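You operate a simulated robot arm through the tools that you are given. There is no shell and no other tool. Be economical: measure what you need, move in short steps, check, and stop when the job is done.

Carry out the task below with a simulated robot arm. There is one attempt and no reset: what you move stays moved.

Task
Empty the drip cup into the bay's green bowl and fit the cup again.
Fine: switch the bay socket off first.

Only the result counts: the job must be done as asked and must still hold three seconds after the hand-in. Knocking over, shifting, dropping, spilling or breaking anything else fails it.

Robot
A 6-joint arm with a two-finger parallel gripper, fixed in place. Base frame: the origin is at the foot of the arm, x ahead of it, y to its left, z up; the work surface is at about z = 0.915. Readings come in m, rad, newtons and seconds.
With the tool pointing down near the work surface it reaches from about 0.36 to 0.76 m from the base axis. Its first joint turns from -1.152 to 1.152 rad. Payload 2.45 kg.
The TCP is the grasp point between the finger pads, 0.024 m short of the fingertips. In the tool frame z runs along the fingers and y along their closing line. The gripper opens to 0.068 m. The fingers are 0.017 m wide and 0.01 m thick; the gripper's body (0.04 by 0.07 m) begins 0.041 m behind the TCP.
Orientation is that of the tool frame in the base frame, as [roll, pitch, yaw] about the fixed x, y, z axes, in that order (R = Rz(yaw) Ry(pitch) Rx(roll)). With the fingers straight down and closing along the base's y, the tool's x points along the base's -x, its y along +y and its z along -z.

Tools
- The arm moves only by the tool servo_tool. Its argument "deltas" is a list of rows, each an object of numbers (a shift or turn left out is 0, a gripper value left out holds the last): "grip": the finger opening in cm, from 0 to 6.8; "x", "y", "z": the shift along the base's x, y, z in units of 150 mm (1.0 is 150 mm); "wx", "wy", "wz": the turn, a rotation vector about the base's x, y, z in units of 90 degrees (1.0 is 90 degrees). In form: [{"grip": .., "x": .., "y": .., "z": .., "wx": .., "wy": .., "wz": ..}, ...]. A call has 1 to 8 rows; each row is the pose to reach, as a shift and turn from the pose commanded when the call began. A call with a number of a shift or a turn outside -1 to 1 is refused whole. A row lasts 0.2 s, in which the tool goes at most 0.05 m and 0.15 rad; a call with a longer step from one row to the next is refused whole, and so is a gripper value outside its range. A pose out of reach is approached as far as the arm can. The call stops where the force on the tool passes 40 N (or 10 N more than at its start, if that is more) or the arm is blocked; 0.2 s more then pass. Each finger travels about 0.108 m/s and halts on what it meets, pressing with about 44 N; the grip force reading is that of the motor and also rises with nothing between the fingers. The clock runs only during rows and for 0.2 s after the last one: add rows that repeat a pose to give the fingers time. It gives the time, the measured TCP pose, the force on the tool (base axes), the opening and the grip force at its end, in the units of the frame above (readings bear some noise), with the torque about the TCP (base axes, N m) and any sound that the robot's microphone picked up.
- Cameras (640 x 400 px; columns grow to the right, rows downward): "scene" is fixed at [0.1894, 0.4415, 1.4655]; the picture's right is [-0.43, -0.90, 0.00], its down [-0.49, 0.23, -0.84] and it looks along [0.76, -0.36, -0.54] (base axes); focal length 231 px, centre (320, 200). "wrist" rides on the gripper at [0.084, 0.011, -0.075] in the tool frame; the picture's right is [-0.13, 0.99, 0.00], its down [-0.60, -0.08, -0.79] and it looks along [-0.79, -0.10, 0.61] (tool axes); focal length 251 px, centre (320, 200). There is no depth. A picture from a camera that has moved, and an enlarged one, comes with that camera's place and axes in the base frame and with its lens.
- grab_frame(camera): a new picture of that camera. No time passes.
- close_up(camera, box): a new picture of the part [left, top, right, bottom] of that camera's present view, enlarged. No time passes.
- close_job(): hands the job in; it is judged then, once.

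Go step by step. Nothing tells you positions but the pictures and the camera data: compare them with the known pose of the tool, close in by small moves and look again before you grip or let go. The budget is 120 turns and 84 pictures, counting those below and the enlarged ones. Unless the task says otherwise, let go and move clear before handing in, and close with one line.

The tools are called by a JSON object that holds its "method" and its "body". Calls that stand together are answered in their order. servo_tool: Moves the arm, as the interface text tells. Its arguments: {"type":"object","properties":{"deltas":{"type":"array","items":{"type":"object","properties":{"grip":{"type":"number"},"x":{"type":"number"},"y":{"type":"number"},"z":{"type":"number"},"wx":{"type":"number"},"wy":{"type":"number"},"wz":{"type":"number"}}}}},"required":["deltas"]} The other tools are called the same way: grab_frame (camera) takes a picture; close_up (camera, box) takes an enlarged picture of a part of a camera's view; close_job () hands the job in.

At the start:

```text
clock: 0.0
tool_pos: [0.4394, 0.2014, 1.3249]
orientation: [-3.141, 0.0, 3.141]
wrist_force: [0.3, 0.0, 0.3]
wrist_torque: [0.0, 0.02, 0.01]
width: 0.068
grip_force: 0.1
```

scene: 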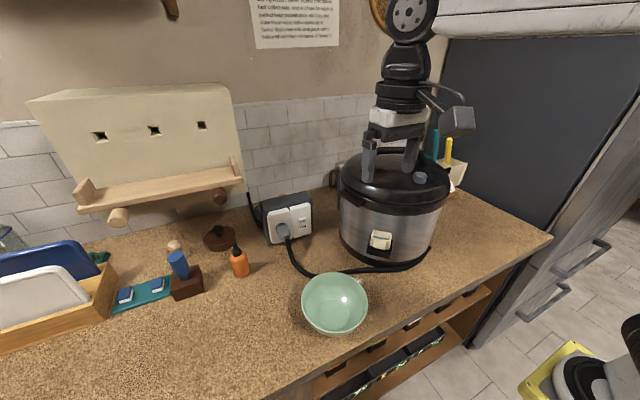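
wrist: 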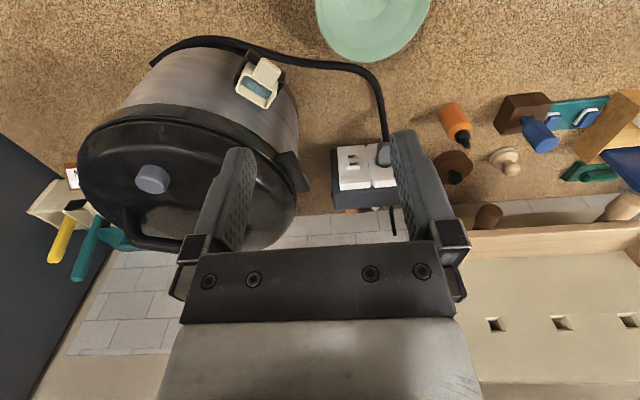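

I see a multicooker with a cream drip cup on its front, a white socket box with a plug behind it, and a green bowl at the counter's front. I'll look closer at these.

{"method": "close_up", "body": {"camera": "scene", "box": [240, 180, 340, 260]}}

{"method": "close_up", "body": {"camera": "scene", "box": [330, 200, 450, 280]}}

{"method": "close_up", "body": {"camera": "wrist", "box": [220, 30, 420, 230]}}

```text
5.00 times, centred on (290, 220) of scene
camera zoom: at [0.1894, 0.4415, 1.4655], right [-0.43, -0.9, 0.0], down [-0.49, 0.23, -0.84], along [0.76, -0.36, -0.54], focal length 1153 px, centre (470, 100)
```

zoom: 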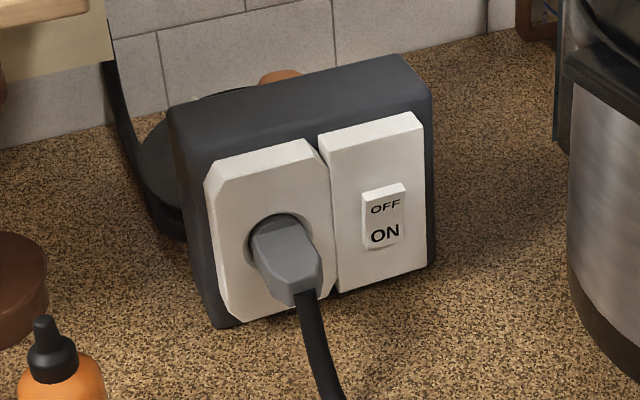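

```text
5.00 times, centred on (390, 240) of scene
camera zoom: at [0.1894, 0.4415, 1.4655], right [-0.43, -0.9, 0.0], down [-0.49, 0.23, -0.84], along [0.76, -0.36, -0.54], focal length 1153 px, centre (-30, 0)
```

zoom: 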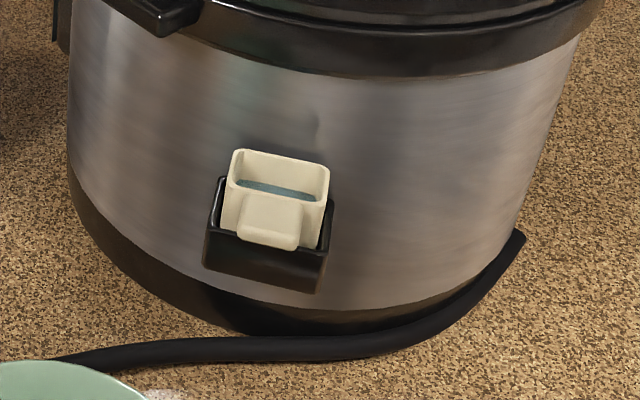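

```text
2.00 times, centred on (320, 130) of wrist
camera zoom: at [0.3557, 0.2133, 1.3984], right [0.13, 0.99, 0.0], down [0.6, -0.08, 0.79], along [0.79, -0.1, -0.61], focal length 503 px, centre (320, 340)
```

zoom: 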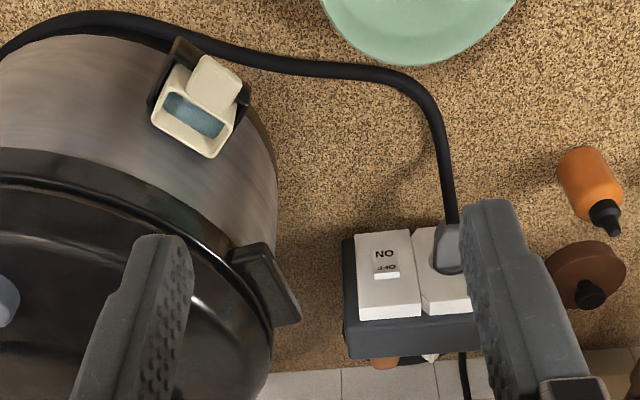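

The rocker is at about (0.75, 0.237, 0.993), facing the robot with its OFF end (upper) proud, so it is ON now. The cup's opening is near (0.518, 0.111, 1.077) with its tab facing outward, and the bowl is near (0.47, 0.265). I'll close the fingers, tilt the tool forward and approach the switch.

{"method": "servo_tool", "body": {"deltas": [{"grip": 0, "x": 0.083, "y": 0.03, "z": -0.117, "wy": -0.0625}, {"x": 0.167, "y": 0.06, "z": -0.233, "wy": -0.125}, {"x": 0.25, "y": 0.09, "z": -0.35, "wy": -0.1875}, {"x": 0.333, "y": 0.119, "z": -0.467, "wy": -0.25}, {"x": 0.417, "y": 0.149, "z": -0.583, "wy": -0.3125}, {"x": 0.5, "y": 0.178, "z": -0.7, "wy": -0.375}, {"x": 0.583, "y": 0.208, "z": -0.817, "wy": -0.4375}, {"x": 0.667, "y": 0.237, "z": -0.933, "wy": -0.5}]}}

```text
clock: 1.8
tool_pos: [0.5364, 0.238, 1.1841]
orientation: [3.14, 0.788, 3.141]
wrist_force: [-0.3, 0.5, 0.1]
wrist_torque: [-0.01, -0.02, 0.01]
width: 0.0
grip_force: 23.1
```

The tool is tilted 45° as planned. I'll go on to a standoff in front of the rocker and look.

{"method": "servo_tool", "body": {"deltas": [{"x": 0.18, "z": -0.2}, {"x": 0.36, "z": -0.4}, {"x": 0.54, "z": -0.6}, {"x": 0.72, "z": -0.8}, {"x": 0.9, "z": -1.0}]}}

{"method": "grab_frame", "body": {"camera": "wrist"}}

{"method": "close_up", "body": {"camera": "scene", "box": [240, 180, 340, 260]}}

```text
clock: 3.0
tool_pos: [0.6733, 0.2366, 1.0351]
orientation: [3.141, 0.786, -3.14]
wrist_force: [-1.2, 0.2, 0.3]
wrist_torque: [-0.01, 0.0, 0.0]
width: 0.0001
grip_force: 23.4
```

```text
78 pictures are left
camera wrist: at [0.5608, 0.2469, 1.0271], right [0.09, 0.99, 0.09], down [-0.13, -0.08, 0.99], along [0.99, -0.1, 0.13], focal length 251 px, centre (320, 200)
```

wrist: 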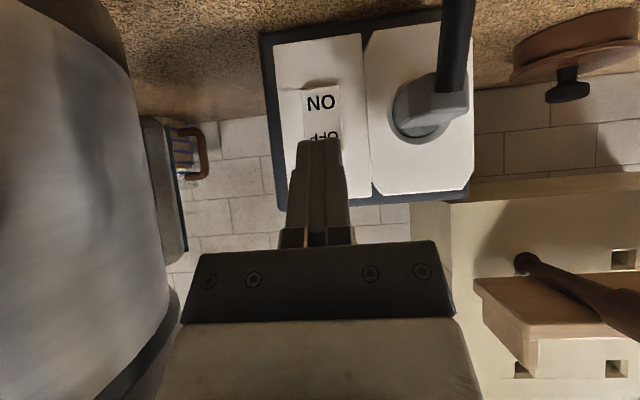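

```text
5.00 times, centred on (290, 220) of scene
camera zoom: at [0.1894, 0.4415, 1.4655], right [-0.43, -0.9, 0.0], down [-0.49, 0.23, -0.84], along [0.76, -0.36, -0.54], focal length 1153 px, centre (470, 100)
```

zoom: 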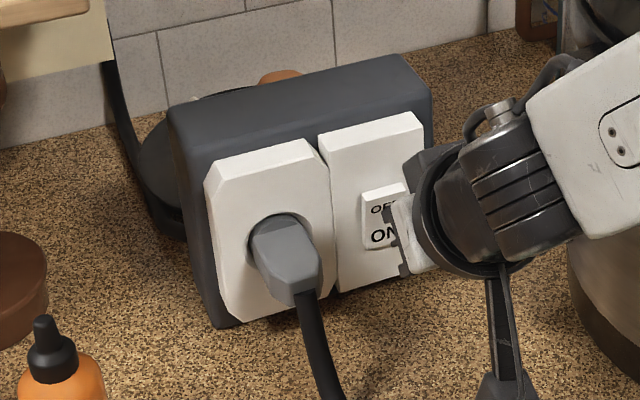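

The fingertips are lined up with the rocker in y, and the OFF end is at z of about 1.008. I'll lower slightly and press forward slowly.

{"method": "servo_tool", "body": {"deltas": [{"x": 0.13, "z": -0.09}, {"x": 0.26, "z": -0.09}, {"x": 0.3, "z": -0.09}, {"x": 0.33, "z": -0.09}, {"x": 0.36, "z": -0.09}, {"x": 0.39, "z": -0.09}]}}

{"method": "close_up", "body": {"camera": "wrist", "box": [250, 20, 450, 220]}}

```text
clock: 4.2
tool_pos: [0.7247, 0.2392, 1.0211]
orientation: [-3.138, 0.782, 3.142]
wrist_force: [-22.9, -4.9, 11.2]
wrist_torque: [-0.02, -0.06, -0.12]
width: 0.0
grip_force: 23.3
stopped in row 5: the force on the tool passed its limit (the readings are from after the stop); the commanded pose is now the measured one
```

```text
2.00 times, centred on (350, 120) of wrist
camera zoom: at [0.6118, 0.2493, 1.0137], right [0.1, 0.99, 0.09], down [-0.13, -0.08, 0.99], along [0.99, -0.11, 0.12], focal length 503 px, centre (260, 360)
```

zoom: 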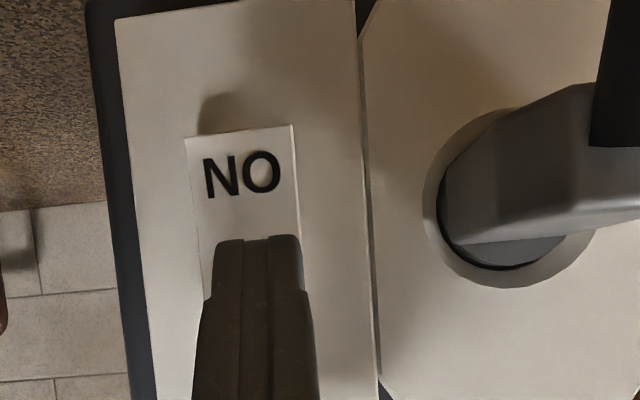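

The push hit the force limit; the ON end now seems to cast a shadow. I'll back off and check the rocker.

{"method": "servo_tool", "body": {"deltas": [{"x": -0.15, "z": 0.1}, {"x": -0.4, "z": 0.3}, {"x": -0.6, "z": 0.5}]}}

{"method": "close_up", "body": {"camera": "wrist", "box": [250, 20, 450, 220]}}

{"method": "close_up", "body": {"camera": "scene", "box": [280, 200, 330, 240]}}

```text
clock: 5.0
tool_pos: [0.6354, 0.2384, 1.0957]
orientation: [-3.138, 0.781, 3.141]
wrist_force: [-0.2, 0.2, 0.1]
wrist_torque: [0.0, 0.01, 0.0]
width: 0.0
grip_force: 24.3
```

```text
2.00 times, centred on (350, 120) of wrist
camera zoom: at [0.5231, 0.2487, 1.0883], right [0.09, 0.99, 0.09], down [-0.13, -0.08, 0.99], along [0.99, -0.1, 0.12], focal length 503 px, centre (260, 360)
```

zoom: 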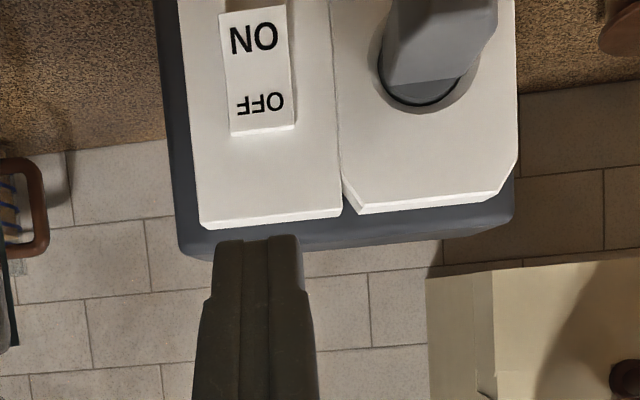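

```text
10.00 times, centred on (305, 220) of scene
camera zoom: at [0.1894, 0.4415, 1.4656], right [-0.43, -0.9, 0.0], down [-0.49, 0.23, -0.84], along [0.76, -0.36, -0.54], focal length 2306 px, centre (470, 0)
```

zoom: 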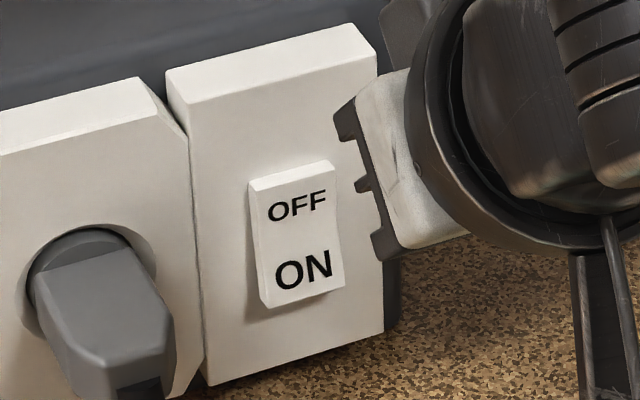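

The rocker flipped: OFF is pressed in and the ON end is proud, so the socket is off. Next I'll retreat and yaw about −58° to face the cup along its outward direction.

{"method": "servo_tool", "body": {"deltas": [{"x": -0.125, "z": 0.11, "wz": -0.08, "grip": 0}, {"x": -0.25, "z": 0.22, "wz": -0.16}, {"x": -0.375, "z": 0.33, "wz": -0.24}, {"x": -0.5, "z": 0.44, "wz": -0.32}, {"x": -0.625, "z": 0.5, "wz": -0.4}, {"x": -0.75, "z": 0.5, "wz": -0.48}, {"x": -0.875, "z": 0.5, "wz": -0.56, "grip": 5}, {"x": -1.0, "z": 0.5, "wz": -0.64, "grip": 5}]}}

{"method": "grab_frame", "body": {"camera": "wrist"}}

{"method": "grab_frame", "body": {"camera": "scene"}}

```text
clock: 6.8
tool_pos: [0.4858, 0.2379, 1.172]
orientation: [-3.137, 0.782, 2.132]
wrist_force: [-0.2, -0.4, -0.4]
wrist_torque: [-0.01, -0.01, 0.04]
width: 0.05
grip_force: 0.1
```

```text
73 pictures are left
camera wrist: at [0.4354, 0.3389, 1.1644], right [0.89, 0.45, 0.09], down [-0.13, 0.07, 0.99], along [0.44, -0.89, 0.12], focal length 251 px, centre (320, 200)
```

wrist: 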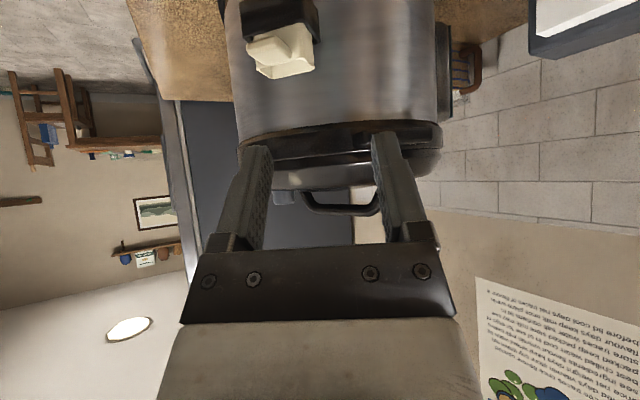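

```text
72 pictures are left
```

scene: 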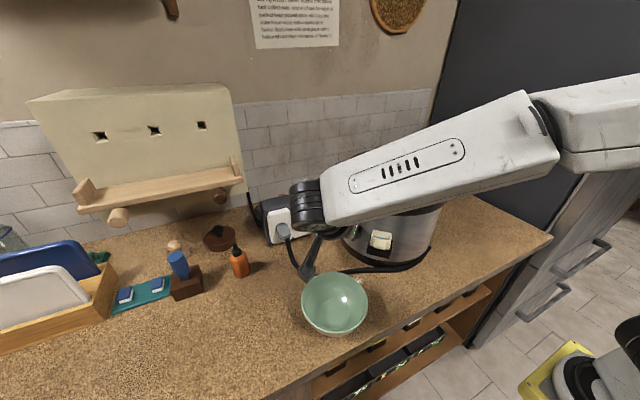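

{"method": "close_up", "body": {"camera": "wrist", "box": [220, 0, 348, 80]}}

```text
5.00 times, centred on (284, 40) of wrist
camera zoom: at [0.4354, 0.3389, 1.1644], right [0.89, 0.45, 0.09], down [-0.13, 0.07, 0.99], along [0.44, -0.89, 0.12], focal length 1257 px, centre (500, 1000)
```

zoom: 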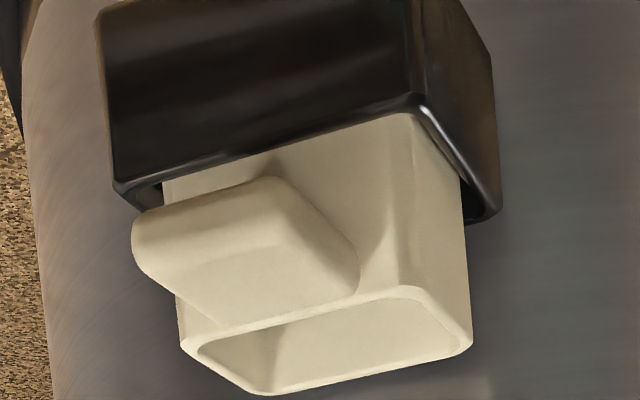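

The cup sits in an open-topped black holder, protruding about 2 cm, with a chunky tab at its front; it should lift straight out. The outward direction looks closer to (-0.72, 0.69), so I'll correct the yaw and get a head-on view.

{"method": "servo_tool", "body": {"deltas": [{"x": -0.16, "y": -0.146, "z": -0.17, "wz": 0.07}, {"x": -0.32, "y": -0.293, "z": -0.347, "wz": 0.14}]}}

{"method": "grab_frame", "body": {"camera": "wrist"}}

{"method": "close_up", "body": {"camera": "wrist", "box": [250, 50, 410, 150]}}

```text
clock: 7.4
tool_pos: [0.4384, 0.1937, 1.1181]
orientation: [-3.141, 0.782, 2.358]
wrist_force: [-0.3, 1.0, -0.1]
wrist_torque: [-0.01, -0.07, -0.03]
width: 0.05
grip_force: 0.0
```

```text
70 pictures are left
camera wrist: at [0.3668, 0.2805, 1.1113], right [0.77, 0.63, 0.09], down [-0.15, 0.04, 0.99], along [0.62, -0.77, 0.12], focal length 251 px, centre (320, 200)
```

wrist: 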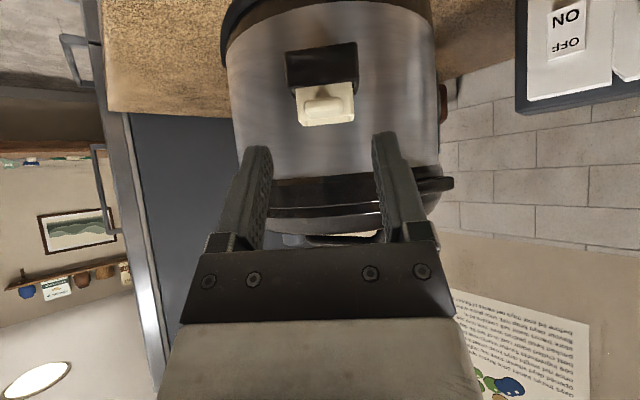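

```text
4.00 times, centred on (330, 100) of wrist
camera zoom: at [0.3668, 0.2805, 1.1113], right [0.77, 0.63, 0.09], down [-0.15, 0.04, 0.99], along [0.62, -0.77, 0.12], focal length 1006 px, centre (280, 600)
```

zoom: 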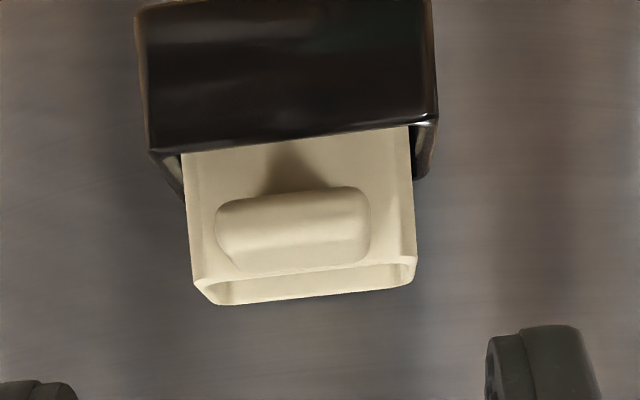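

The view is now head-on (inward yaw ≈ −45°). The rim's front middle is at (0.511, 0.121, 1.072), the cup is about 47 mm wide, and its sides are exposed above the holder top at z of about 1.039. I plan to grip the cup across its sides with the tool 30° below horizontal, then pour by rolling about the inward axis. First I'll test that roll with an empty hand over the bowl.

{"method": "servo_tool", "body": {"deltas": [{"x": 0.05, "y": 0.19, "z": 0.1, "wx": -0.04, "wy": -0.04, "grip": 6.8}, {"x": 0.1, "y": 0.38, "z": 0.1, "wx": -0.08, "wy": -0.08}, {"x": 0.147, "y": 0.56, "z": 0.1, "wx": -0.119, "wy": -0.119}]}}

{"method": "servo_tool", "body": {"deltas": [{"wx": 0.067, "wy": -0.067}, {"wx": 0.134, "wy": -0.134}, {"wx": 0.2, "wy": -0.2}, {"wx": 0.267, "wy": -0.267}, {"wx": 0.334, "wy": -0.334}, {"wx": 0.4, "wy": -0.4}, {"wx": 0.467, "wy": -0.467}, {"wx": 0.53, "wy": -0.53}]}}

{"method": "servo_tool", "body": {"deltas": [{"wx": 0.067, "wy": -0.067}, {"wx": 0.134, "wy": -0.134}, {"wx": 0.2, "wy": -0.2}, {"wx": 0.267, "wy": -0.267}, {"wx": 0.334, "wy": -0.334}, {"wx": 0.4, "wy": -0.4}, {"wx": 0.467, "wy": -0.467}]}}

{"method": "grab_frame", "body": {"camera": "scene"}}

```text
clock: 8.2
tool_pos: [0.4595, 0.2802, 1.1327]
orientation: [-3.138, 1.046, 2.356]
wrist_force: [-0.6, 0.5, 0.9]
wrist_torque: [-0.03, -0.01, 0.0]
width: 0.0683
grip_force: 0.1
```

```text
clock: 10.0
tool_pos: [0.5301, 0.325, 1.3212]
orientation: [1.841, 0.394, 1.368]
wrist_force: [1.0, 0.5, 0.4]
wrist_torque: [0.0, 0.0, -0.02]
width: 0.0682
grip_force: 0.0
out of reach, approached as far as the arm can: row 5, 6, 7, 8
```

```text
clock: 11.6
tool_pos: [0.5918, 0.4461, 1.5043]
orientation: [1.401, -0.313, 1.367]
wrist_force: [0.2, 0.8, -0.5]
wrist_torque: [-0.01, -0.1, -0.04]
width: 0.0679
grip_force: 0.0
out of reach, approached as far as the arm can: row 1, 2, 3, 4, 5, 6, 7
```

```text
68 pictures are left
```

scene: 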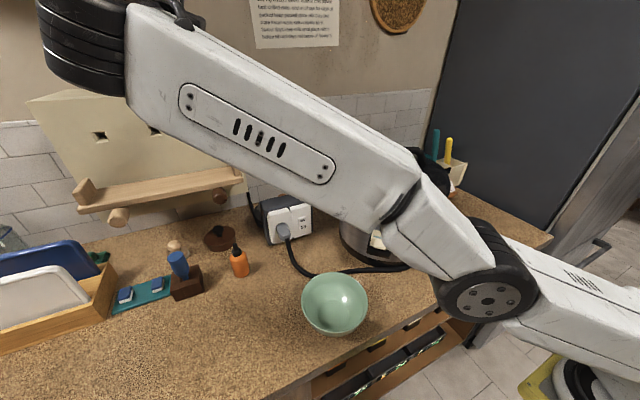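

Good that I tested it: rolling that way is out of reach. I'll undo it step by step, checking how the commanded pose behaves.

{"method": "servo_tool", "body": {"deltas": [{"wx": -0.067, "wy": 0.067}, {"wx": -0.134, "wy": 0.134}, {"wx": -0.2, "wy": 0.2}, {"wx": -0.267, "wy": 0.267}]}}

```text
clock: 12.6
tool_pos: [0.5807, 0.4273, 1.4843]
orientation: [1.722, 0.189, 1.345]
wrist_force: [-0.7, 0.6, 0.5]
wrist_torque: [-0.04, 0.04, -0.02]
width: 0.0679
grip_force: 0.1
out of reach, approached as far as the arm can: row 2, 3, 4
```

The command resets to the measured pose. I've computed the rotation back to the pre-roll orientation (about 76° about (-0.73, 0.69, 0)) and will return through open air.

{"method": "servo_tool", "body": {"deltas": [{"x": -0.075, "y": -0.1, "z": -0.1, "wx": -0.067, "wy": 0.063}, {"x": -0.15, "y": -0.2, "z": -0.2, "wx": -0.134, "wy": 0.126}, {"x": -0.225, "y": -0.3, "z": -0.3, "wx": -0.2, "wy": 0.189}, {"x": -0.3, "y": -0.4, "z": -0.4, "wx": -0.267, "wy": 0.252}, {"x": -0.375, "y": -0.5, "z": -0.5, "wx": -0.334, "wy": 0.315}, {"x": -0.45, "y": -0.6, "z": -0.6, "wx": -0.4, "wy": 0.378}, {"x": -0.525, "y": -0.7, "z": -0.7, "wx": -0.467, "wy": 0.441}, {"x": -0.6, "y": -0.8, "z": -0.8, "wx": -0.534, "wy": 0.504}]}}

```text
clock: 14.4
tool_pos: [0.5001, 0.3842, 1.4198]
orientation: [2.854, 1.006, 2.059]
wrist_force: [0.5, -0.6, -0.2]
wrist_torque: [-0.02, -0.02, 0.0]
width: 0.0677
grip_force: 0.0
out of reach, approached as far as the arm can: row 1, 2, 3, 4, 5, 6, 7, 8
```

{"method": "servo_tool", "body": {"deltas": [{"x": -0.067, "y": -0.17, "z": -0.25, "wx": -0.04, "wy": 0.037}, {"x": -0.133, "y": -0.345, "z": -0.5, "wx": -0.083, "wy": 0.077}, {"x": -0.2, "y": -0.52, "z": -0.75, "wx": -0.083, "wy": 0.077}, {"x": -0.267, "y": -0.69, "z": -1.0, "wx": -0.083, "wy": 0.077}]}}

```text
clock: 15.4
tool_pos: [0.5334, 0.3789, 1.371]
orientation: [-3.098, 1.04, 2.346]
wrist_force: [0.1, -1.2, -0.2]
wrist_torque: [0.0, 0.03, -0.01]
width: 0.0679
grip_force: 0.0
out of reach, approached as far as the arm can: row 1, 2, 3, 4
```

The orientation is back but the position is blocked, likely by a joint limit. I'll go back toward the plain tool-down start pose to unwind the arm.

{"method": "servo_tool", "body": {"deltas": [{"wx": 0.065, "wy": 0.065, "x": -0.06, "y": -0.06}, {"wx": 0.13, "wy": 0.13, "x": -0.12, "y": -0.12}, {"wx": 0.195, "wy": 0.195, "x": -0.18, "y": -0.18}, {"wx": 0.26, "wy": 0.26, "x": -0.24, "y": -0.24}, {"wx": 0.325, "wy": 0.325, "x": -0.3, "y": -0.3}, {"wx": 0.39, "wy": 0.39, "x": -0.36, "y": -0.36}, {"wx": 0.455, "wy": 0.455, "x": -0.42, "y": -0.42}]}}

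{"method": "grab_frame", "body": {"camera": "scene"}}

```text
clock: 17.0
tool_pos: [0.4677, 0.3172, 1.3759]
orientation: [-3.09, 0.029, 2.35]
wrist_force: [-0.6, 0.2, 0.4]
wrist_torque: [0.02, 0.02, 0.0]
width: 0.0682
grip_force: 0.0
```

```text
67 pictures are left
```

scene: 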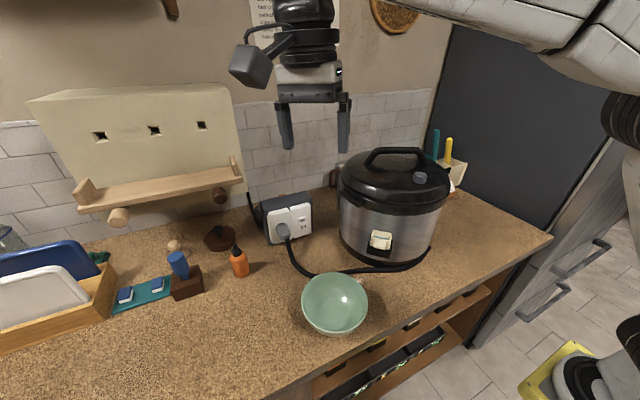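

The arm is unwound with the tool down. A better pour is to pitch the cup backward over its rear rim, which keeps the gripper above the stream and ends with the tool tilted about 50–60° the other way. I'll test that reach empty-handed above the bowl.

{"method": "servo_tool", "body": {"deltas": [{"wx": 0.06, "wy": 0.06, "y": -0.03, "z": -0.125}, {"wx": 0.12, "wy": 0.12, "y": -0.06, "z": -0.25}, {"wx": 0.18, "wy": 0.18, "y": -0.09, "z": -0.375}, {"wx": 0.24, "wy": 0.24, "y": -0.12, "z": -0.5}, {"wx": 0.3, "wy": 0.3, "y": -0.15, "z": -0.625}, {"wx": 0.36, "wy": 0.36, "y": -0.18, "z": -0.75}, {"wx": 0.42, "wy": 0.42, "y": -0.21, "z": -0.875}, {"wx": 0.45, "wy": 0.45, "y": -0.24, "z": -1.0}]}}

{"method": "grab_frame", "body": {"camera": "scene"}}

```text
clock: 18.8
tool_pos: [0.4672, 0.2814, 1.2266]
orientation: [-3.081, -0.974, 2.347]
wrist_force: [0.4, -0.4, 0.0]
wrist_torque: [0.03, -0.02, 0.0]
width: 0.0681
grip_force: 0.0
```

```text
66 pictures are left
```

scene: 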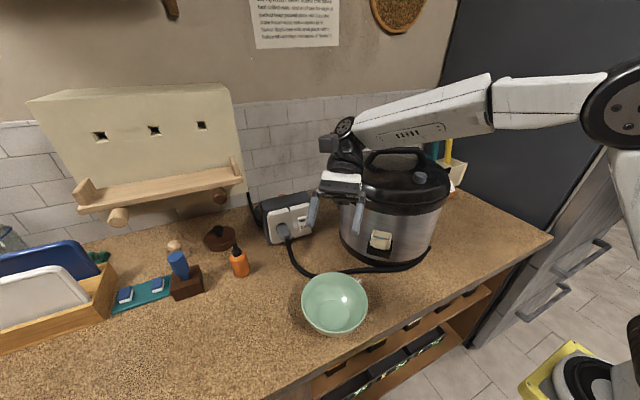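

That orientation is reachable. I'll test lowering to pouring height.

{"method": "servo_tool", "body": {"deltas": [{"z": -0.2}, {"z": -0.4}, {"z": -0.6}]}}

{"method": "grab_frame", "body": {"camera": "scene"}}

{"method": "grab_frame", "body": {"camera": "wrist"}}

```text
clock: 19.6
tool_pos: [0.4665, 0.2828, 1.135]
orientation: [-3.082, -0.971, 2.347]
wrist_force: [0.8, 0.2, 0.1]
wrist_torque: [0.03, 0.02, -0.02]
width: 0.0681
grip_force: 0.1
```

```text
65 pictures are left
```

scene: 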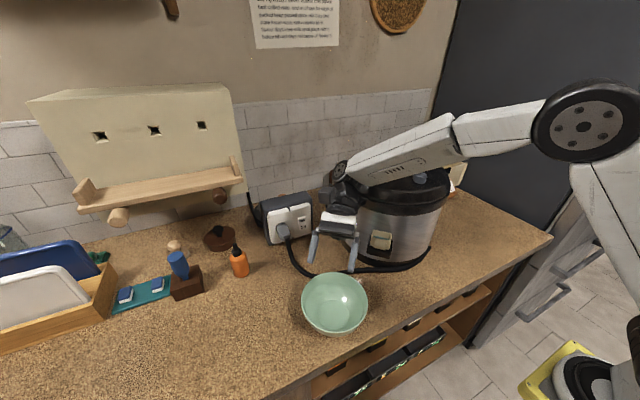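

```text
64 pictures are left
camera wrist: at [0.4879, 0.2825, 1.2455], right [0.72, 0.68, -0.14], down [0.68, -0.73, -0.05], along [-0.14, -0.06, -0.99], focal length 251 px, centre (320, 200)
```

wrist: 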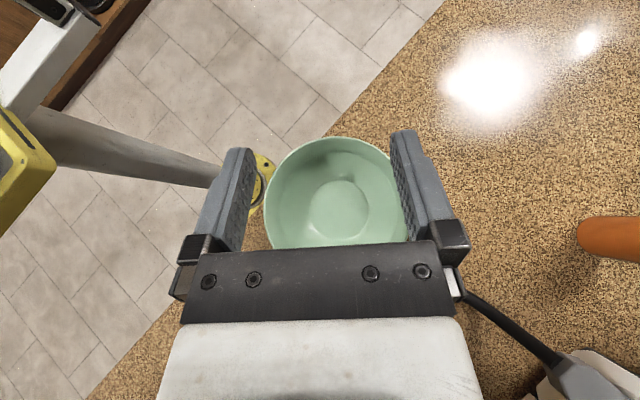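

The bowl centre is at about (0.462, 0.279), so pouring with the TCP above it works. I'll pitch back to the gripping orientation and come to the pre-grasp pose.

{"method": "servo_tool", "body": {"deltas": [{"wx": -0.066, "wy": -0.066, "z": 0.1}, {"wx": -0.132, "wy": -0.132, "z": 0.2}, {"wx": -0.198, "wy": -0.198, "z": 0.2}, {"wx": -0.264, "wy": -0.264, "z": 0.2}, {"wx": -0.33, "wy": -0.33, "z": 0.2}, {"wx": -0.396, "wy": -0.396, "z": 0.2}, {"wx": -0.462, "wy": -0.462, "z": 0.2}, {"wx": -0.528, "wy": -0.528, "z": 0.2}]}}

{"method": "servo_tool", "body": {"deltas": [{"wx": -0.066, "wy": -0.066}, {"wx": -0.132, "wy": -0.132}, {"wx": -0.198, "wy": -0.198}, {"wx": -0.264, "wy": -0.264}, {"wx": -0.33, "wy": -0.33}, {"wx": -0.38, "wy": -0.38}]}}

```text
clock: 21.4
tool_pos: [0.4669, 0.2813, 1.1665]
orientation: [-3.091, 0.204, 2.351]
wrist_force: [0.3, -0.2, -0.1]
wrist_torque: [0.02, -0.05, 0.0]
width: 0.068
grip_force: 0.0
```

```text
clock: 22.8
tool_pos: [0.4664, 0.282, 1.1658]
orientation: [-3.102, 1.049, 2.342]
wrist_force: [0.2, -1.3, -0.1]
wrist_torque: [-0.02, -0.05, 0.03]
width: 0.0684
grip_force: 0.0
```

The orientation is nearly right; I'll trim the small roll/yaw error while moving to pre-grasp in front of the cup.

{"method": "servo_tool", "body": {"deltas": [{"x": -0.045, "y": -0.22, "z": -0.18, "wx": 0.009, "wy": -0.009, "wz": 0.03}, {"x": -0.09, "y": -0.44, "z": -0.36, "wx": 0.009, "wy": -0.009, "wz": 0.03}, {"x": -0.136, "y": -0.66, "z": -0.54, "wx": 0.009, "wy": -0.009, "wz": 0.03}]}}

{"method": "grab_frame", "body": {"camera": "wrist"}}

{"method": "close_up", "body": {"camera": "scene", "box": [310, 200, 438, 280]}}

```text
clock: 23.6
tool_pos: [0.4476, 0.1826, 1.0843]
orientation: [-3.14, 1.047, 2.357]
wrist_force: [0.1, -0.4, -0.1]
wrist_torque: [-0.01, 0.0, 0.04]
width: 0.068
grip_force: 0.1
```

```text
63 pictures are left
camera wrist: at [0.3796, 0.2657, 1.0481], right [0.75, 0.65, 0.11], down [-0.33, 0.22, 0.92], along [0.58, -0.72, 0.38], focal length 251 px, centre (320, 200)
```

wrist: 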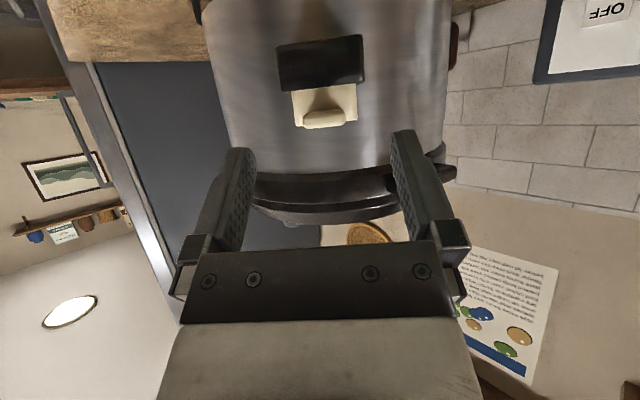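

```text
5.00 times, centred on (374, 240) of scene
camera zoom: at [0.1894, 0.4415, 1.4656], right [-0.43, -0.9, 0.0], down [-0.49, 0.23, -0.84], along [0.76, -0.36, -0.54], focal length 1153 px, centre (50, 0)
```

zoom: 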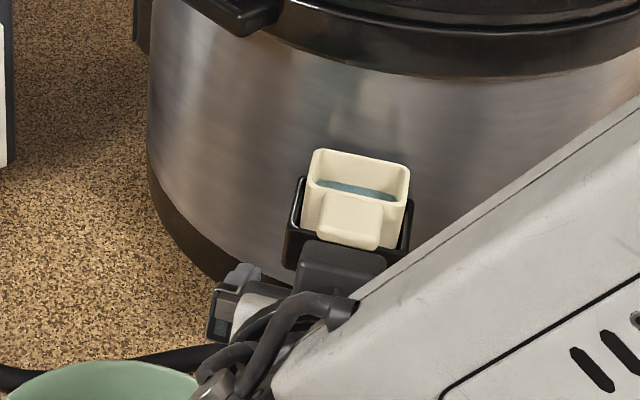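

The cup is centred between the fingers within 2 mm. The exposed band is z 1.043–1.070, so I'll advance to TCP of about (0.512, 0.120, 1.071), keeping the tips above the holder walls, then check.

{"method": "servo_tool", "body": {"deltas": [{"x": 0.11, "y": -0.1, "z": -0.09}, {"x": 0.22, "y": -0.2, "z": -0.09}, {"x": 0.3, "y": -0.28, "z": -0.09}, {"x": 0.36, "y": -0.345, "z": -0.09}, {"x": 0.4, "y": -0.385, "z": -0.09}, {"x": 0.43, "y": -0.415, "z": -0.09}]}}

{"method": "close_up", "body": {"camera": "wrist", "box": [200, 30, 440, 180]}}

{"method": "close_up", "body": {"camera": "scene", "box": [330, 200, 450, 275]}}

```text
clock: 25.0
tool_pos: [0.5121, 0.119, 1.0711]
orientation: [-3.14, 1.048, 2.356]
wrist_force: [-0.7, -0.3, -0.2]
wrist_torque: [-0.01, -0.01, -0.01]
width: 0.0678
grip_force: 0.1
```

```text
2.67 times, centred on (320, 105) of wrist
camera zoom: at [0.444, 0.2029, 1.0349], right [0.75, 0.65, 0.11], down [-0.33, 0.22, 0.92], along [0.58, -0.72, 0.38], focal length 670 px, centre (320, 453)
```

zoom: 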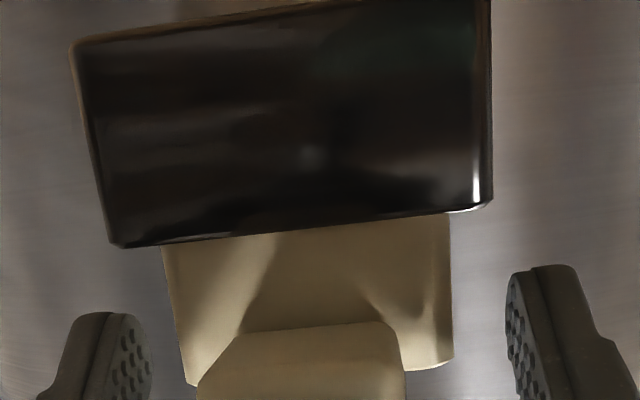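

```text
5.33 times, centred on (390, 238) of scene
camera zoom: at [0.1894, 0.4415, 1.4655], right [-0.43, -0.9, 0.0], down [-0.49, 0.23, -0.84], along [0.76, -0.36, -0.54], focal length 1230 px, centre (-53, 0)
```

zoom: 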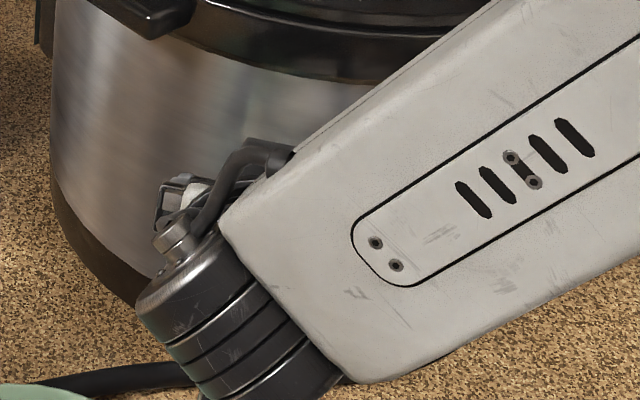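

The fingers straddle the cup with no contact. I'll nudge 3 mm deeper and close.

{"method": "servo_tool", "body": {"deltas": [{"x": 0.021, "y": -0.008}, {"x": 0.021, "y": -0.008}, {"x": 0.021, "y": -0.008, "grip": 4.0}, {"x": 0.021, "y": -0.008, "grip": 4.0}, {"x": 0.021, "y": -0.008, "grip": 4.0}]}}

{"method": "close_up", "body": {"camera": "wrist", "box": [200, 30, 440, 180]}}

```text
clock: 26.2
tool_pos: [0.5158, 0.1195, 1.0714]
orientation: [-3.139, 1.047, 2.356]
wrist_force: [-2.3, -4.9, 1.7]
wrist_torque: [-0.14, -0.09, -0.13]
width: 0.049
grip_force: 43.9
```

```text
2.67 times, centred on (320, 105) of wrist
camera zoom: at [0.4473, 0.2015, 1.0352], right [0.75, 0.65, 0.11], down [-0.33, 0.22, 0.92], along [0.58, -0.72, 0.38], focal length 670 px, centre (320, 453)
```

zoom: 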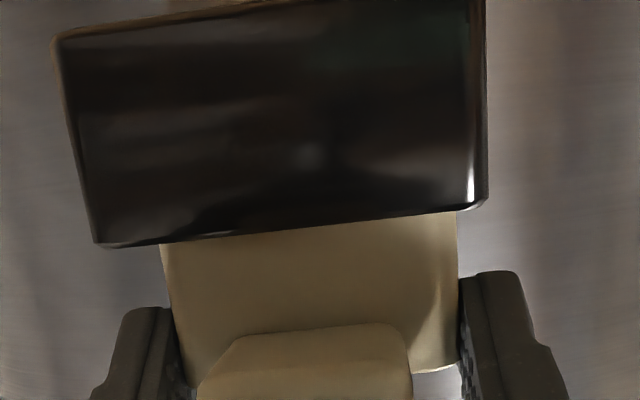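

The cup is gripped at 49 mm width. I'll lift it straight up about 38 mm, slowly, and check.

{"method": "servo_tool", "body": {"deltas": [{"z": 0.03}, {"z": 0.08}, {"z": 0.14}, {"z": 0.2}, {"z": 0.25}]}}

{"method": "grab_frame", "body": {"camera": "wrist"}}

```text
clock: 27.4
tool_pos: [0.5133, 0.1192, 1.1091]
orientation: [-3.14, 1.048, 2.356]
wrist_force: [-0.1, -0.2, -0.8]
wrist_torque: [0.01, -0.01, 0.01]
width: 0.0487
grip_force: 43.7
```

```text
58 pictures are left
camera wrist: at [0.4464, 0.2021, 1.0731], right [0.75, 0.65, 0.11], down [-0.33, 0.22, 0.92], along [0.58, -0.72, 0.38], focal length 251 px, centre (320, 200)
```

wrist: 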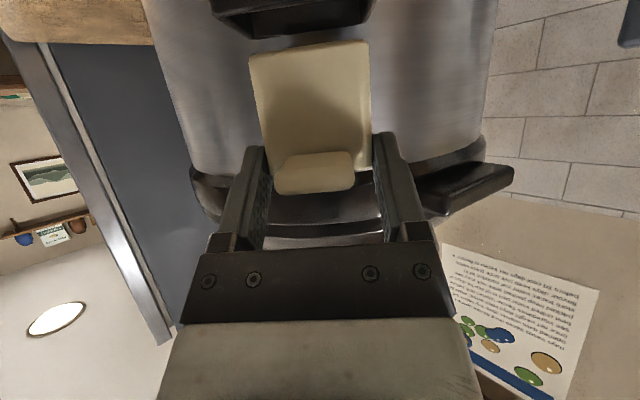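

The cup is clear of its holder and full. I'll carry it level outward to above the bowl.

{"method": "servo_tool", "body": {"deltas": [{"x": -0.046, "y": 0.08, "z": 0.02}, {"x": -0.1, "y": 0.2, "z": 0.04}, {"x": -0.15, "y": 0.34, "z": 0.06}, {"x": -0.21, "y": 0.48, "z": 0.07}, {"x": -0.27, "y": 0.62, "z": 0.07}, {"x": -0.32, "y": 0.76, "z": 0.07}, {"x": -0.36, "y": 0.9, "z": 0.07}, {"x": -0.4, "y": 1.0, "z": 0.07}]}}

{"method": "grab_frame", "body": {"camera": "scene"}}

```text
clock: 29.2
tool_pos: [0.4531, 0.2685, 1.1203]
orientation: [-3.138, 1.047, 2.359]
wrist_force: [-0.6, 1.0, -1.1]
wrist_torque: [0.02, 0.02, -0.02]
width: 0.0489
grip_force: 44.5
```

```text
57 pictures are left
```

scene: 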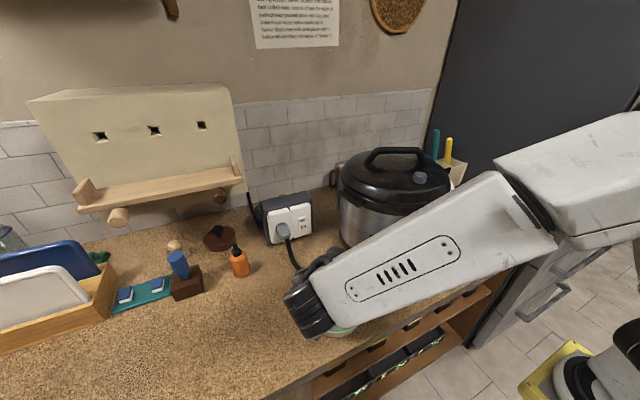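

I'll fine-centre and begin tipping slowly over the rear rim.

{"method": "servo_tool", "body": {"deltas": [{"wx": 0.05, "wy": 0.05, "y": 0.07}, {"wx": 0.1, "wy": 0.1, "y": 0.13}, {"wx": 0.15, "wy": 0.15, "y": 0.13}, {"wx": 0.2, "wy": 0.2, "y": 0.13}, {"wx": 0.24, "wy": 0.24, "y": 0.13}, {"wx": 0.28, "wy": 0.28, "y": 0.13}, {"wx": 0.32, "wy": 0.32, "y": 0.13}, {"wx": 0.36, "wy": 0.36, "y": 0.13}]}}

{"method": "grab_frame", "body": {"camera": "wrist"}}

```text
clock: 31.0
tool_pos: [0.4536, 0.2874, 1.1212]
orientation: [-3.14, 0.247, 2.357]
wrist_force: [-0.1, -0.5, -0.3]
wrist_torque: [0.01, 0.03, -0.01]
width: 0.0488
grip_force: 44.1
```

```text
56 pictures are left
camera wrist: at [0.3913, 0.3662, 1.1714], right [0.79, 0.61, 0.03], down [0.22, -0.33, 0.92], along [0.57, -0.72, -0.4], focal length 251 px, centre (320, 200)
```

wrist: 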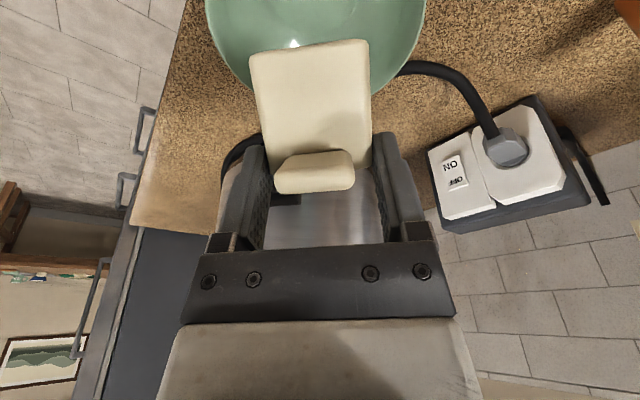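

The rear lip is 48 mm inside the bowl's far edge. I'll continue tipping slowly.

{"method": "servo_tool", "body": {"deltas": [{"wx": 0.04, "wy": 0.04}, {"wx": 0.08, "wy": 0.08}, {"wx": 0.12, "wy": 0.12}, {"wx": 0.16, "wy": 0.16}, {"wx": 0.2, "wy": 0.2}, {"wx": 0.24, "wy": 0.24}, {"wx": 0.28, "wy": 0.28}, {"wx": 0.32, "wy": 0.32}]}}

{"method": "servo_tool", "body": {"deltas": [{"wx": 0.04, "wy": 0.04}, {"wx": 0.08, "wy": 0.08}, {"wx": 0.12, "wy": 0.12}, {"wx": 0.16, "wy": 0.16}, {"wx": 0.2, "wy": 0.2}, {"wx": 0.24, "wy": 0.24}, {"wx": 0.24, "wy": 0.24}, {"wx": 0.24, "wy": 0.24}]}}

{"method": "grab_frame", "body": {"camera": "wrist"}}

{"method": "close_up", "body": {"camera": "scene", "box": [240, 180, 440, 340]}}

```text
clock: 32.8
tool_pos: [0.4533, 0.2887, 1.1207]
orientation: [3.141, -0.465, 2.359]
wrist_force: [-0.3, 0.8, 0.3]
wrist_torque: [0.01, 0.01, -0.03]
width: 0.0488
grip_force: 44.5
```

```text
clock: 34.6
tool_pos: [0.4543, 0.2888, 1.1197]
orientation: [-3.14, -0.998, 2.359]
wrist_force: [0.3, -0.2, 0.3]
wrist_torque: [0.01, -0.03, 0.01]
width: 0.0486
grip_force: 44.1
```

```text
55 pictures are left
camera wrist: at [0.4749, 0.2833, 1.2298], right [0.75, 0.65, -0.11], down [0.65, -0.76, -0.08], along [-0.13, -0.01, -0.99], focal length 251 px, centre (320, 200)
```

wrist: 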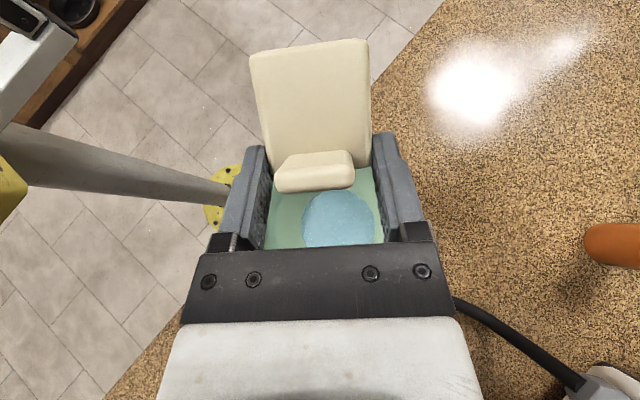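

```text
2.50 times, centred on (340, 260) of scene
camera zoom: at [0.1894, 0.4415, 1.4655], right [-0.43, -0.9, 0.0], down [-0.49, 0.23, -0.84], along [0.76, -0.36, -0.54], focal length 577 px, centre (270, 50)
```

zoom: 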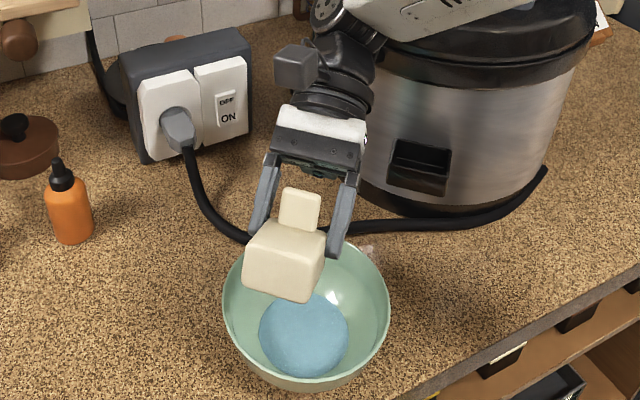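

The water is in the bowl. I'll tilt a little more and hold to drain.

{"method": "servo_tool", "body": {"deltas": [{"wx": 0.04, "wy": 0.04}, {"wx": 0.07, "wy": 0.07}, {"wx": 0.07, "wy": 0.07}, {"wx": 0.07, "wy": 0.07}, {"wx": 0.07, "wy": 0.07}, {"wx": 0.07, "wy": 0.07}, {"wx": 0.03, "wy": 0.03}, {"wx": 0, "wy": 0}]}}

{"method": "servo_tool", "body": {"deltas": [{"wx": -0.06, "wy": -0.06}, {"wx": -0.12, "wy": -0.12}, {"wx": -0.18, "wy": -0.18}, {"wx": -0.24, "wy": -0.24}, {"wx": -0.3, "wy": -0.3}, {"wx": -0.36, "wy": -0.36}, {"wx": -0.42, "wy": -0.42}, {"wx": -0.48, "wy": -0.48}]}}

{"method": "servo_tool", "body": {"deltas": [{"wx": -0.06, "wy": -0.06}, {"wx": -0.12, "wy": -0.12}, {"wx": -0.18, "wy": -0.18}, {"wx": -0.24, "wy": -0.24}, {"wx": -0.3, "wy": -0.3}, {"wx": -0.36, "wy": -0.36}, {"wx": -0.4, "wy": -0.4}, {"wx": -0.44, "wy": -0.44}]}}

```text
clock: 36.4
tool_pos: [0.454, 0.2886, 1.1188]
orientation: [-3.14, -0.999, 2.358]
wrist_force: [-0.6, 0.3, 0.2]
wrist_torque: [0.0, -0.01, -0.01]
width: 0.0486
grip_force: 43.8
```

```text
clock: 38.2
tool_pos: [0.4537, 0.2883, 1.12]
orientation: [-3.141, 0.072, 2.357]
wrist_force: [0.7, 0.6, -0.1]
wrist_torque: [0.0, 0.01, -0.02]
width: 0.0486
grip_force: 43.6
```

```text
clock: 40.0
tool_pos: [0.4545, 0.2879, 1.1204]
orientation: [-3.14, 1.048, 2.356]
wrist_force: [-0.1, 1.2, -0.6]
wrist_torque: [-0.01, 0.0, -0.02]
width: 0.0484
grip_force: 44.2
```

The cup is empty and upright again. I'll retrace the path to the lifted pose above the holder and check alignment.

{"method": "servo_tool", "body": {"deltas": [{"y": -0.13}, {"x": 0.04, "y": -0.23}, {"x": 0.08, "y": -0.37}, {"x": 0.13, "y": -0.51}, {"x": 0.19, "y": -0.65}, {"x": 0.25, "y": -0.79}, {"x": 0.3, "y": -0.93}]}}

{"method": "servo_tool", "body": {"deltas": [{"x": 0.03, "y": -0.06, "z": 0}, {"x": 0.054, "y": -0.12, "z": -0.03}, {"x": 0.08, "y": -0.165, "z": -0.05}, {"x": 0.1, "y": -0.2, "z": -0.07}]}}

{"method": "grab_frame", "body": {"camera": "wrist"}}

```text
clock: 41.6
tool_pos: [0.4986, 0.1488, 1.1193]
orientation: [-3.138, 1.044, 2.36]
wrist_force: [-0.2, 0.2, -0.3]
wrist_torque: [-0.02, -0.01, -0.01]
width: 0.0485
grip_force: 43.9
```

```text
clock: 42.6
tool_pos: [0.514, 0.1192, 1.109]
orientation: [-3.14, 1.047, 2.355]
wrist_force: [-0.3, -0.3, 0.3]
wrist_torque: [-0.01, 0.0, -0.01]
width: 0.0486
grip_force: 44.5
```

```text
53 pictures are left
camera wrist: at [0.4463, 0.2018, 1.073], right [0.75, 0.65, 0.11], down [-0.33, 0.22, 0.92], along [0.58, -0.72, 0.38], focal length 251 px, centre (320, 200)
```

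wrist: 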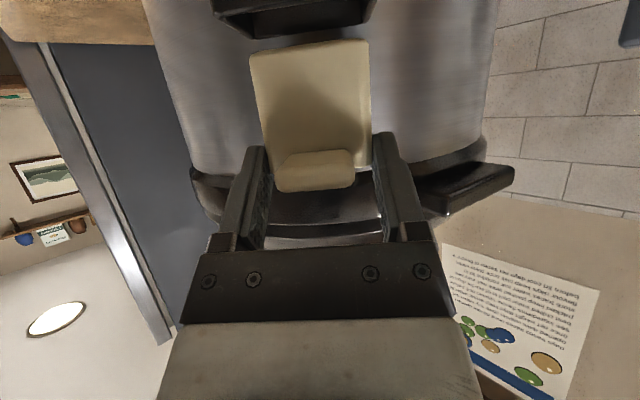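

The cup's pose relative to the holder matches the lift-out picture. I'll lower it slowly with a 1 mm shift to relieve the side load felt when gripping.

{"method": "servo_tool", "body": {"deltas": [{"x": -0.005, "y": -0.005, "z": -0.04}, {"x": -0.005, "y": -0.005, "z": -0.09}, {"x": -0.005, "y": -0.005, "z": -0.14}, {"x": -0.005, "y": -0.005, "z": -0.18}, {"x": -0.005, "y": -0.005, "z": -0.215}, {"x": -0.005, "y": -0.005, "z": -0.24}]}}

{"method": "close_up", "body": {"camera": "wrist", "box": [200, 30, 440, 180]}}

```text
clock: 44.0
tool_pos: [0.5132, 0.1192, 1.0725]
orientation: [-3.138, 1.048, 2.359]
wrist_force: [0.0, 0.2, -0.4]
wrist_torque: [0.02, 0.0, 0.01]
width: 0.0485
grip_force: 44.3
```

```text
2.67 times, centred on (320, 105) of wrist
camera zoom: at [0.4458, 0.2011, 1.0367], right [0.75, 0.65, 0.11], down [-0.33, 0.22, 0.92], along [0.58, -0.72, 0.38], focal length 670 px, centre (320, 453)
```

zoom: 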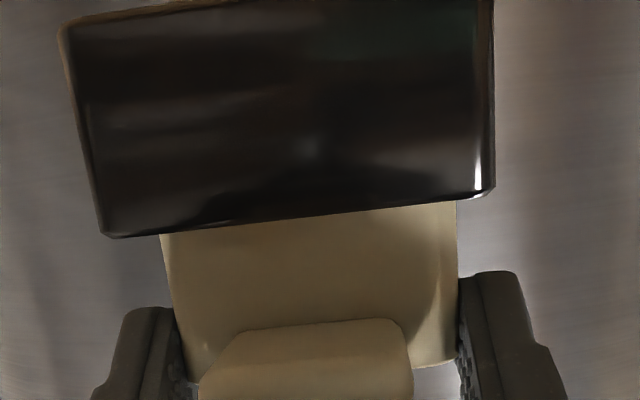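

It's sliding in freely, about 1.5 mm from seated. I'll lower until a slight contact.

{"method": "servo_tool", "body": {"deltas": [{"z": -0.006}, {"z": -0.012}]}}

```text
clock: 44.6
tool_pos: [0.5133, 0.1185, 1.0728]
orientation: [3.141, 1.05, 2.356]
wrist_force: [0.7, -0.5, 5.8]
wrist_torque: [-0.1, -0.08, 0.0]
width: 0.0488
grip_force: 44.2
```

Upward contact force shows it's seated. I'll release and check before backing out.

{"method": "servo_tool", "body": {"deltas": [{"grip": 6.8}, {"grip": 6.8}, {"grip": 6.8}]}}

{"method": "close_up", "body": {"camera": "wrist", "box": [200, 30, 440, 180]}}

```text
clock: 45.4
tool_pos: [0.513, 0.1185, 1.0706]
orientation: [-3.139, 1.046, 2.358]
wrist_force: [0.2, 0.1, 0.4]
wrist_torque: [-0.01, 0.03, -0.01]
width: 0.068
grip_force: 0.1
```

```text
2.67 times, centred on (320, 105) of wrist
camera zoom: at [0.4454, 0.2013, 1.0349], right [0.75, 0.65, 0.11], down [-0.33, 0.22, 0.92], along [0.58, -0.72, 0.38], focal length 670 px, centre (320, 453)
```

zoom: 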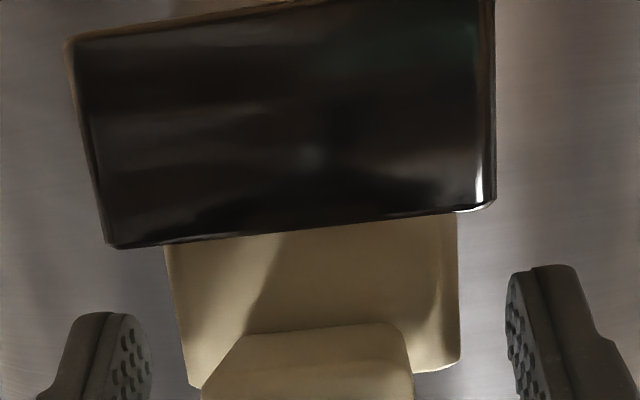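

The cup is back as it was before the grip. I'll back straight out along the outward direction, rise, and take a final look.

{"method": "servo_tool", "body": {"deltas": [{"x": -0.08, "y": 0.08}, {"x": -0.22, "y": 0.22}, {"x": -0.38, "y": 0.38, "z": 0.04}, {"x": -0.45, "y": 0.45, "z": 0.25}, {"x": -0.45, "y": 0.45, "z": 0.5}, {"x": -0.45, "y": 0.5, "z": 0.8}]}}

{"method": "servo_tool", "body": {"deltas": [{"wx": 0.065, "wy": 0.065, "y": 0.1, "z": 0.15}, {"wx": 0.13, "wy": 0.13, "y": 0.2, "z": 0.3}, {"wx": 0.195, "wy": 0.195, "y": 0.3, "z": 0.5}, {"wx": 0.26, "wy": 0.26, "y": 0.4, "z": 0.7}, {"wx": 0.325, "wy": 0.325, "y": 0.5, "z": 0.9}, {"wx": 0.39, "wy": 0.39, "y": 0.5, "z": 0.9}, {"wx": 0.45, "wy": 0.45, "y": 0.5, "z": 0.9}]}}

{"method": "grab_frame", "body": {"camera": "scene"}}

{"method": "close_up", "body": {"camera": "scene", "box": [270, 190, 430, 340]}}

{"method": "close_up", "body": {"camera": "scene", "box": [330, 200, 450, 280]}}

```text
clock: 46.8
tool_pos: [0.4451, 0.191, 1.1926]
orientation: [-3.136, 1.047, 2.361]
wrist_force: [0.0, 0.3, 0.4]
wrist_torque: [0.0, 0.01, 0.02]
width: 0.0683
grip_force: 0.2
```

```text
clock: 48.4
tool_pos: [0.4452, 0.2672, 1.3273]
orientation: [-3.141, 0.043, 2.358]
wrist_force: [-0.1, 0.3, -0.2]
wrist_torque: [-0.01, -0.04, 0.01]
width: 0.068
grip_force: 0.1
```

```text
50 pictures are left
```

scene: 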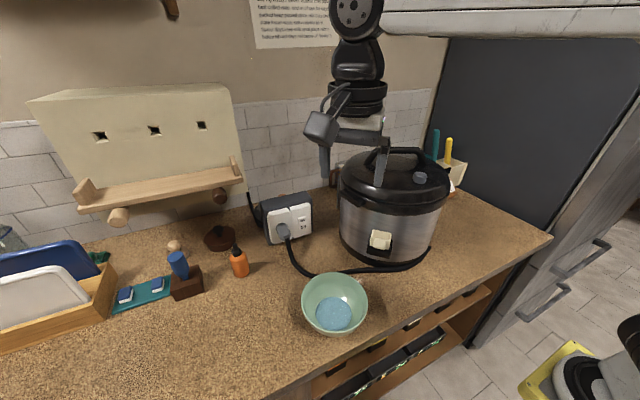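

```text
2.67 times, centred on (350, 265) of scene
camera zoom: at [0.1894, 0.4415, 1.4655], right [-0.43, -0.9, 0.0], down [-0.49, 0.23, -0.84], along [0.76, -0.36, -0.54], focal length 615 px, centre (240, 27)
```

zoom: 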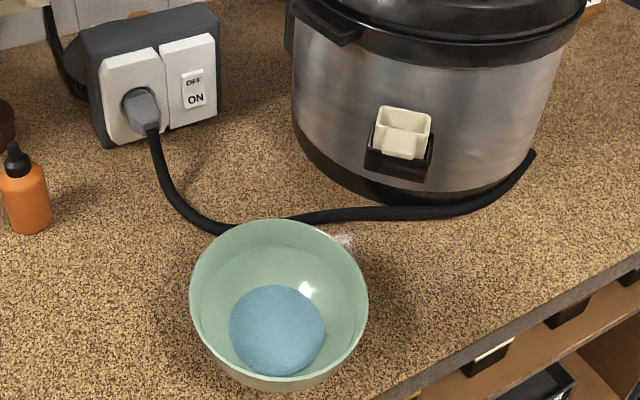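

```text
5.00 times, centred on (390, 240) of scene
camera zoom: at [0.1894, 0.4415, 1.4655], right [-0.43, -0.9, 0.0], down [-0.49, 0.23, -0.84], along [0.76, -0.36, -0.54], focal length 1153 px, centre (-30, 0)
```

zoom: 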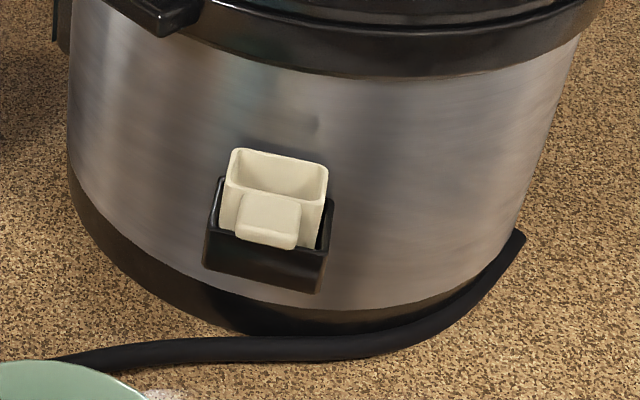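

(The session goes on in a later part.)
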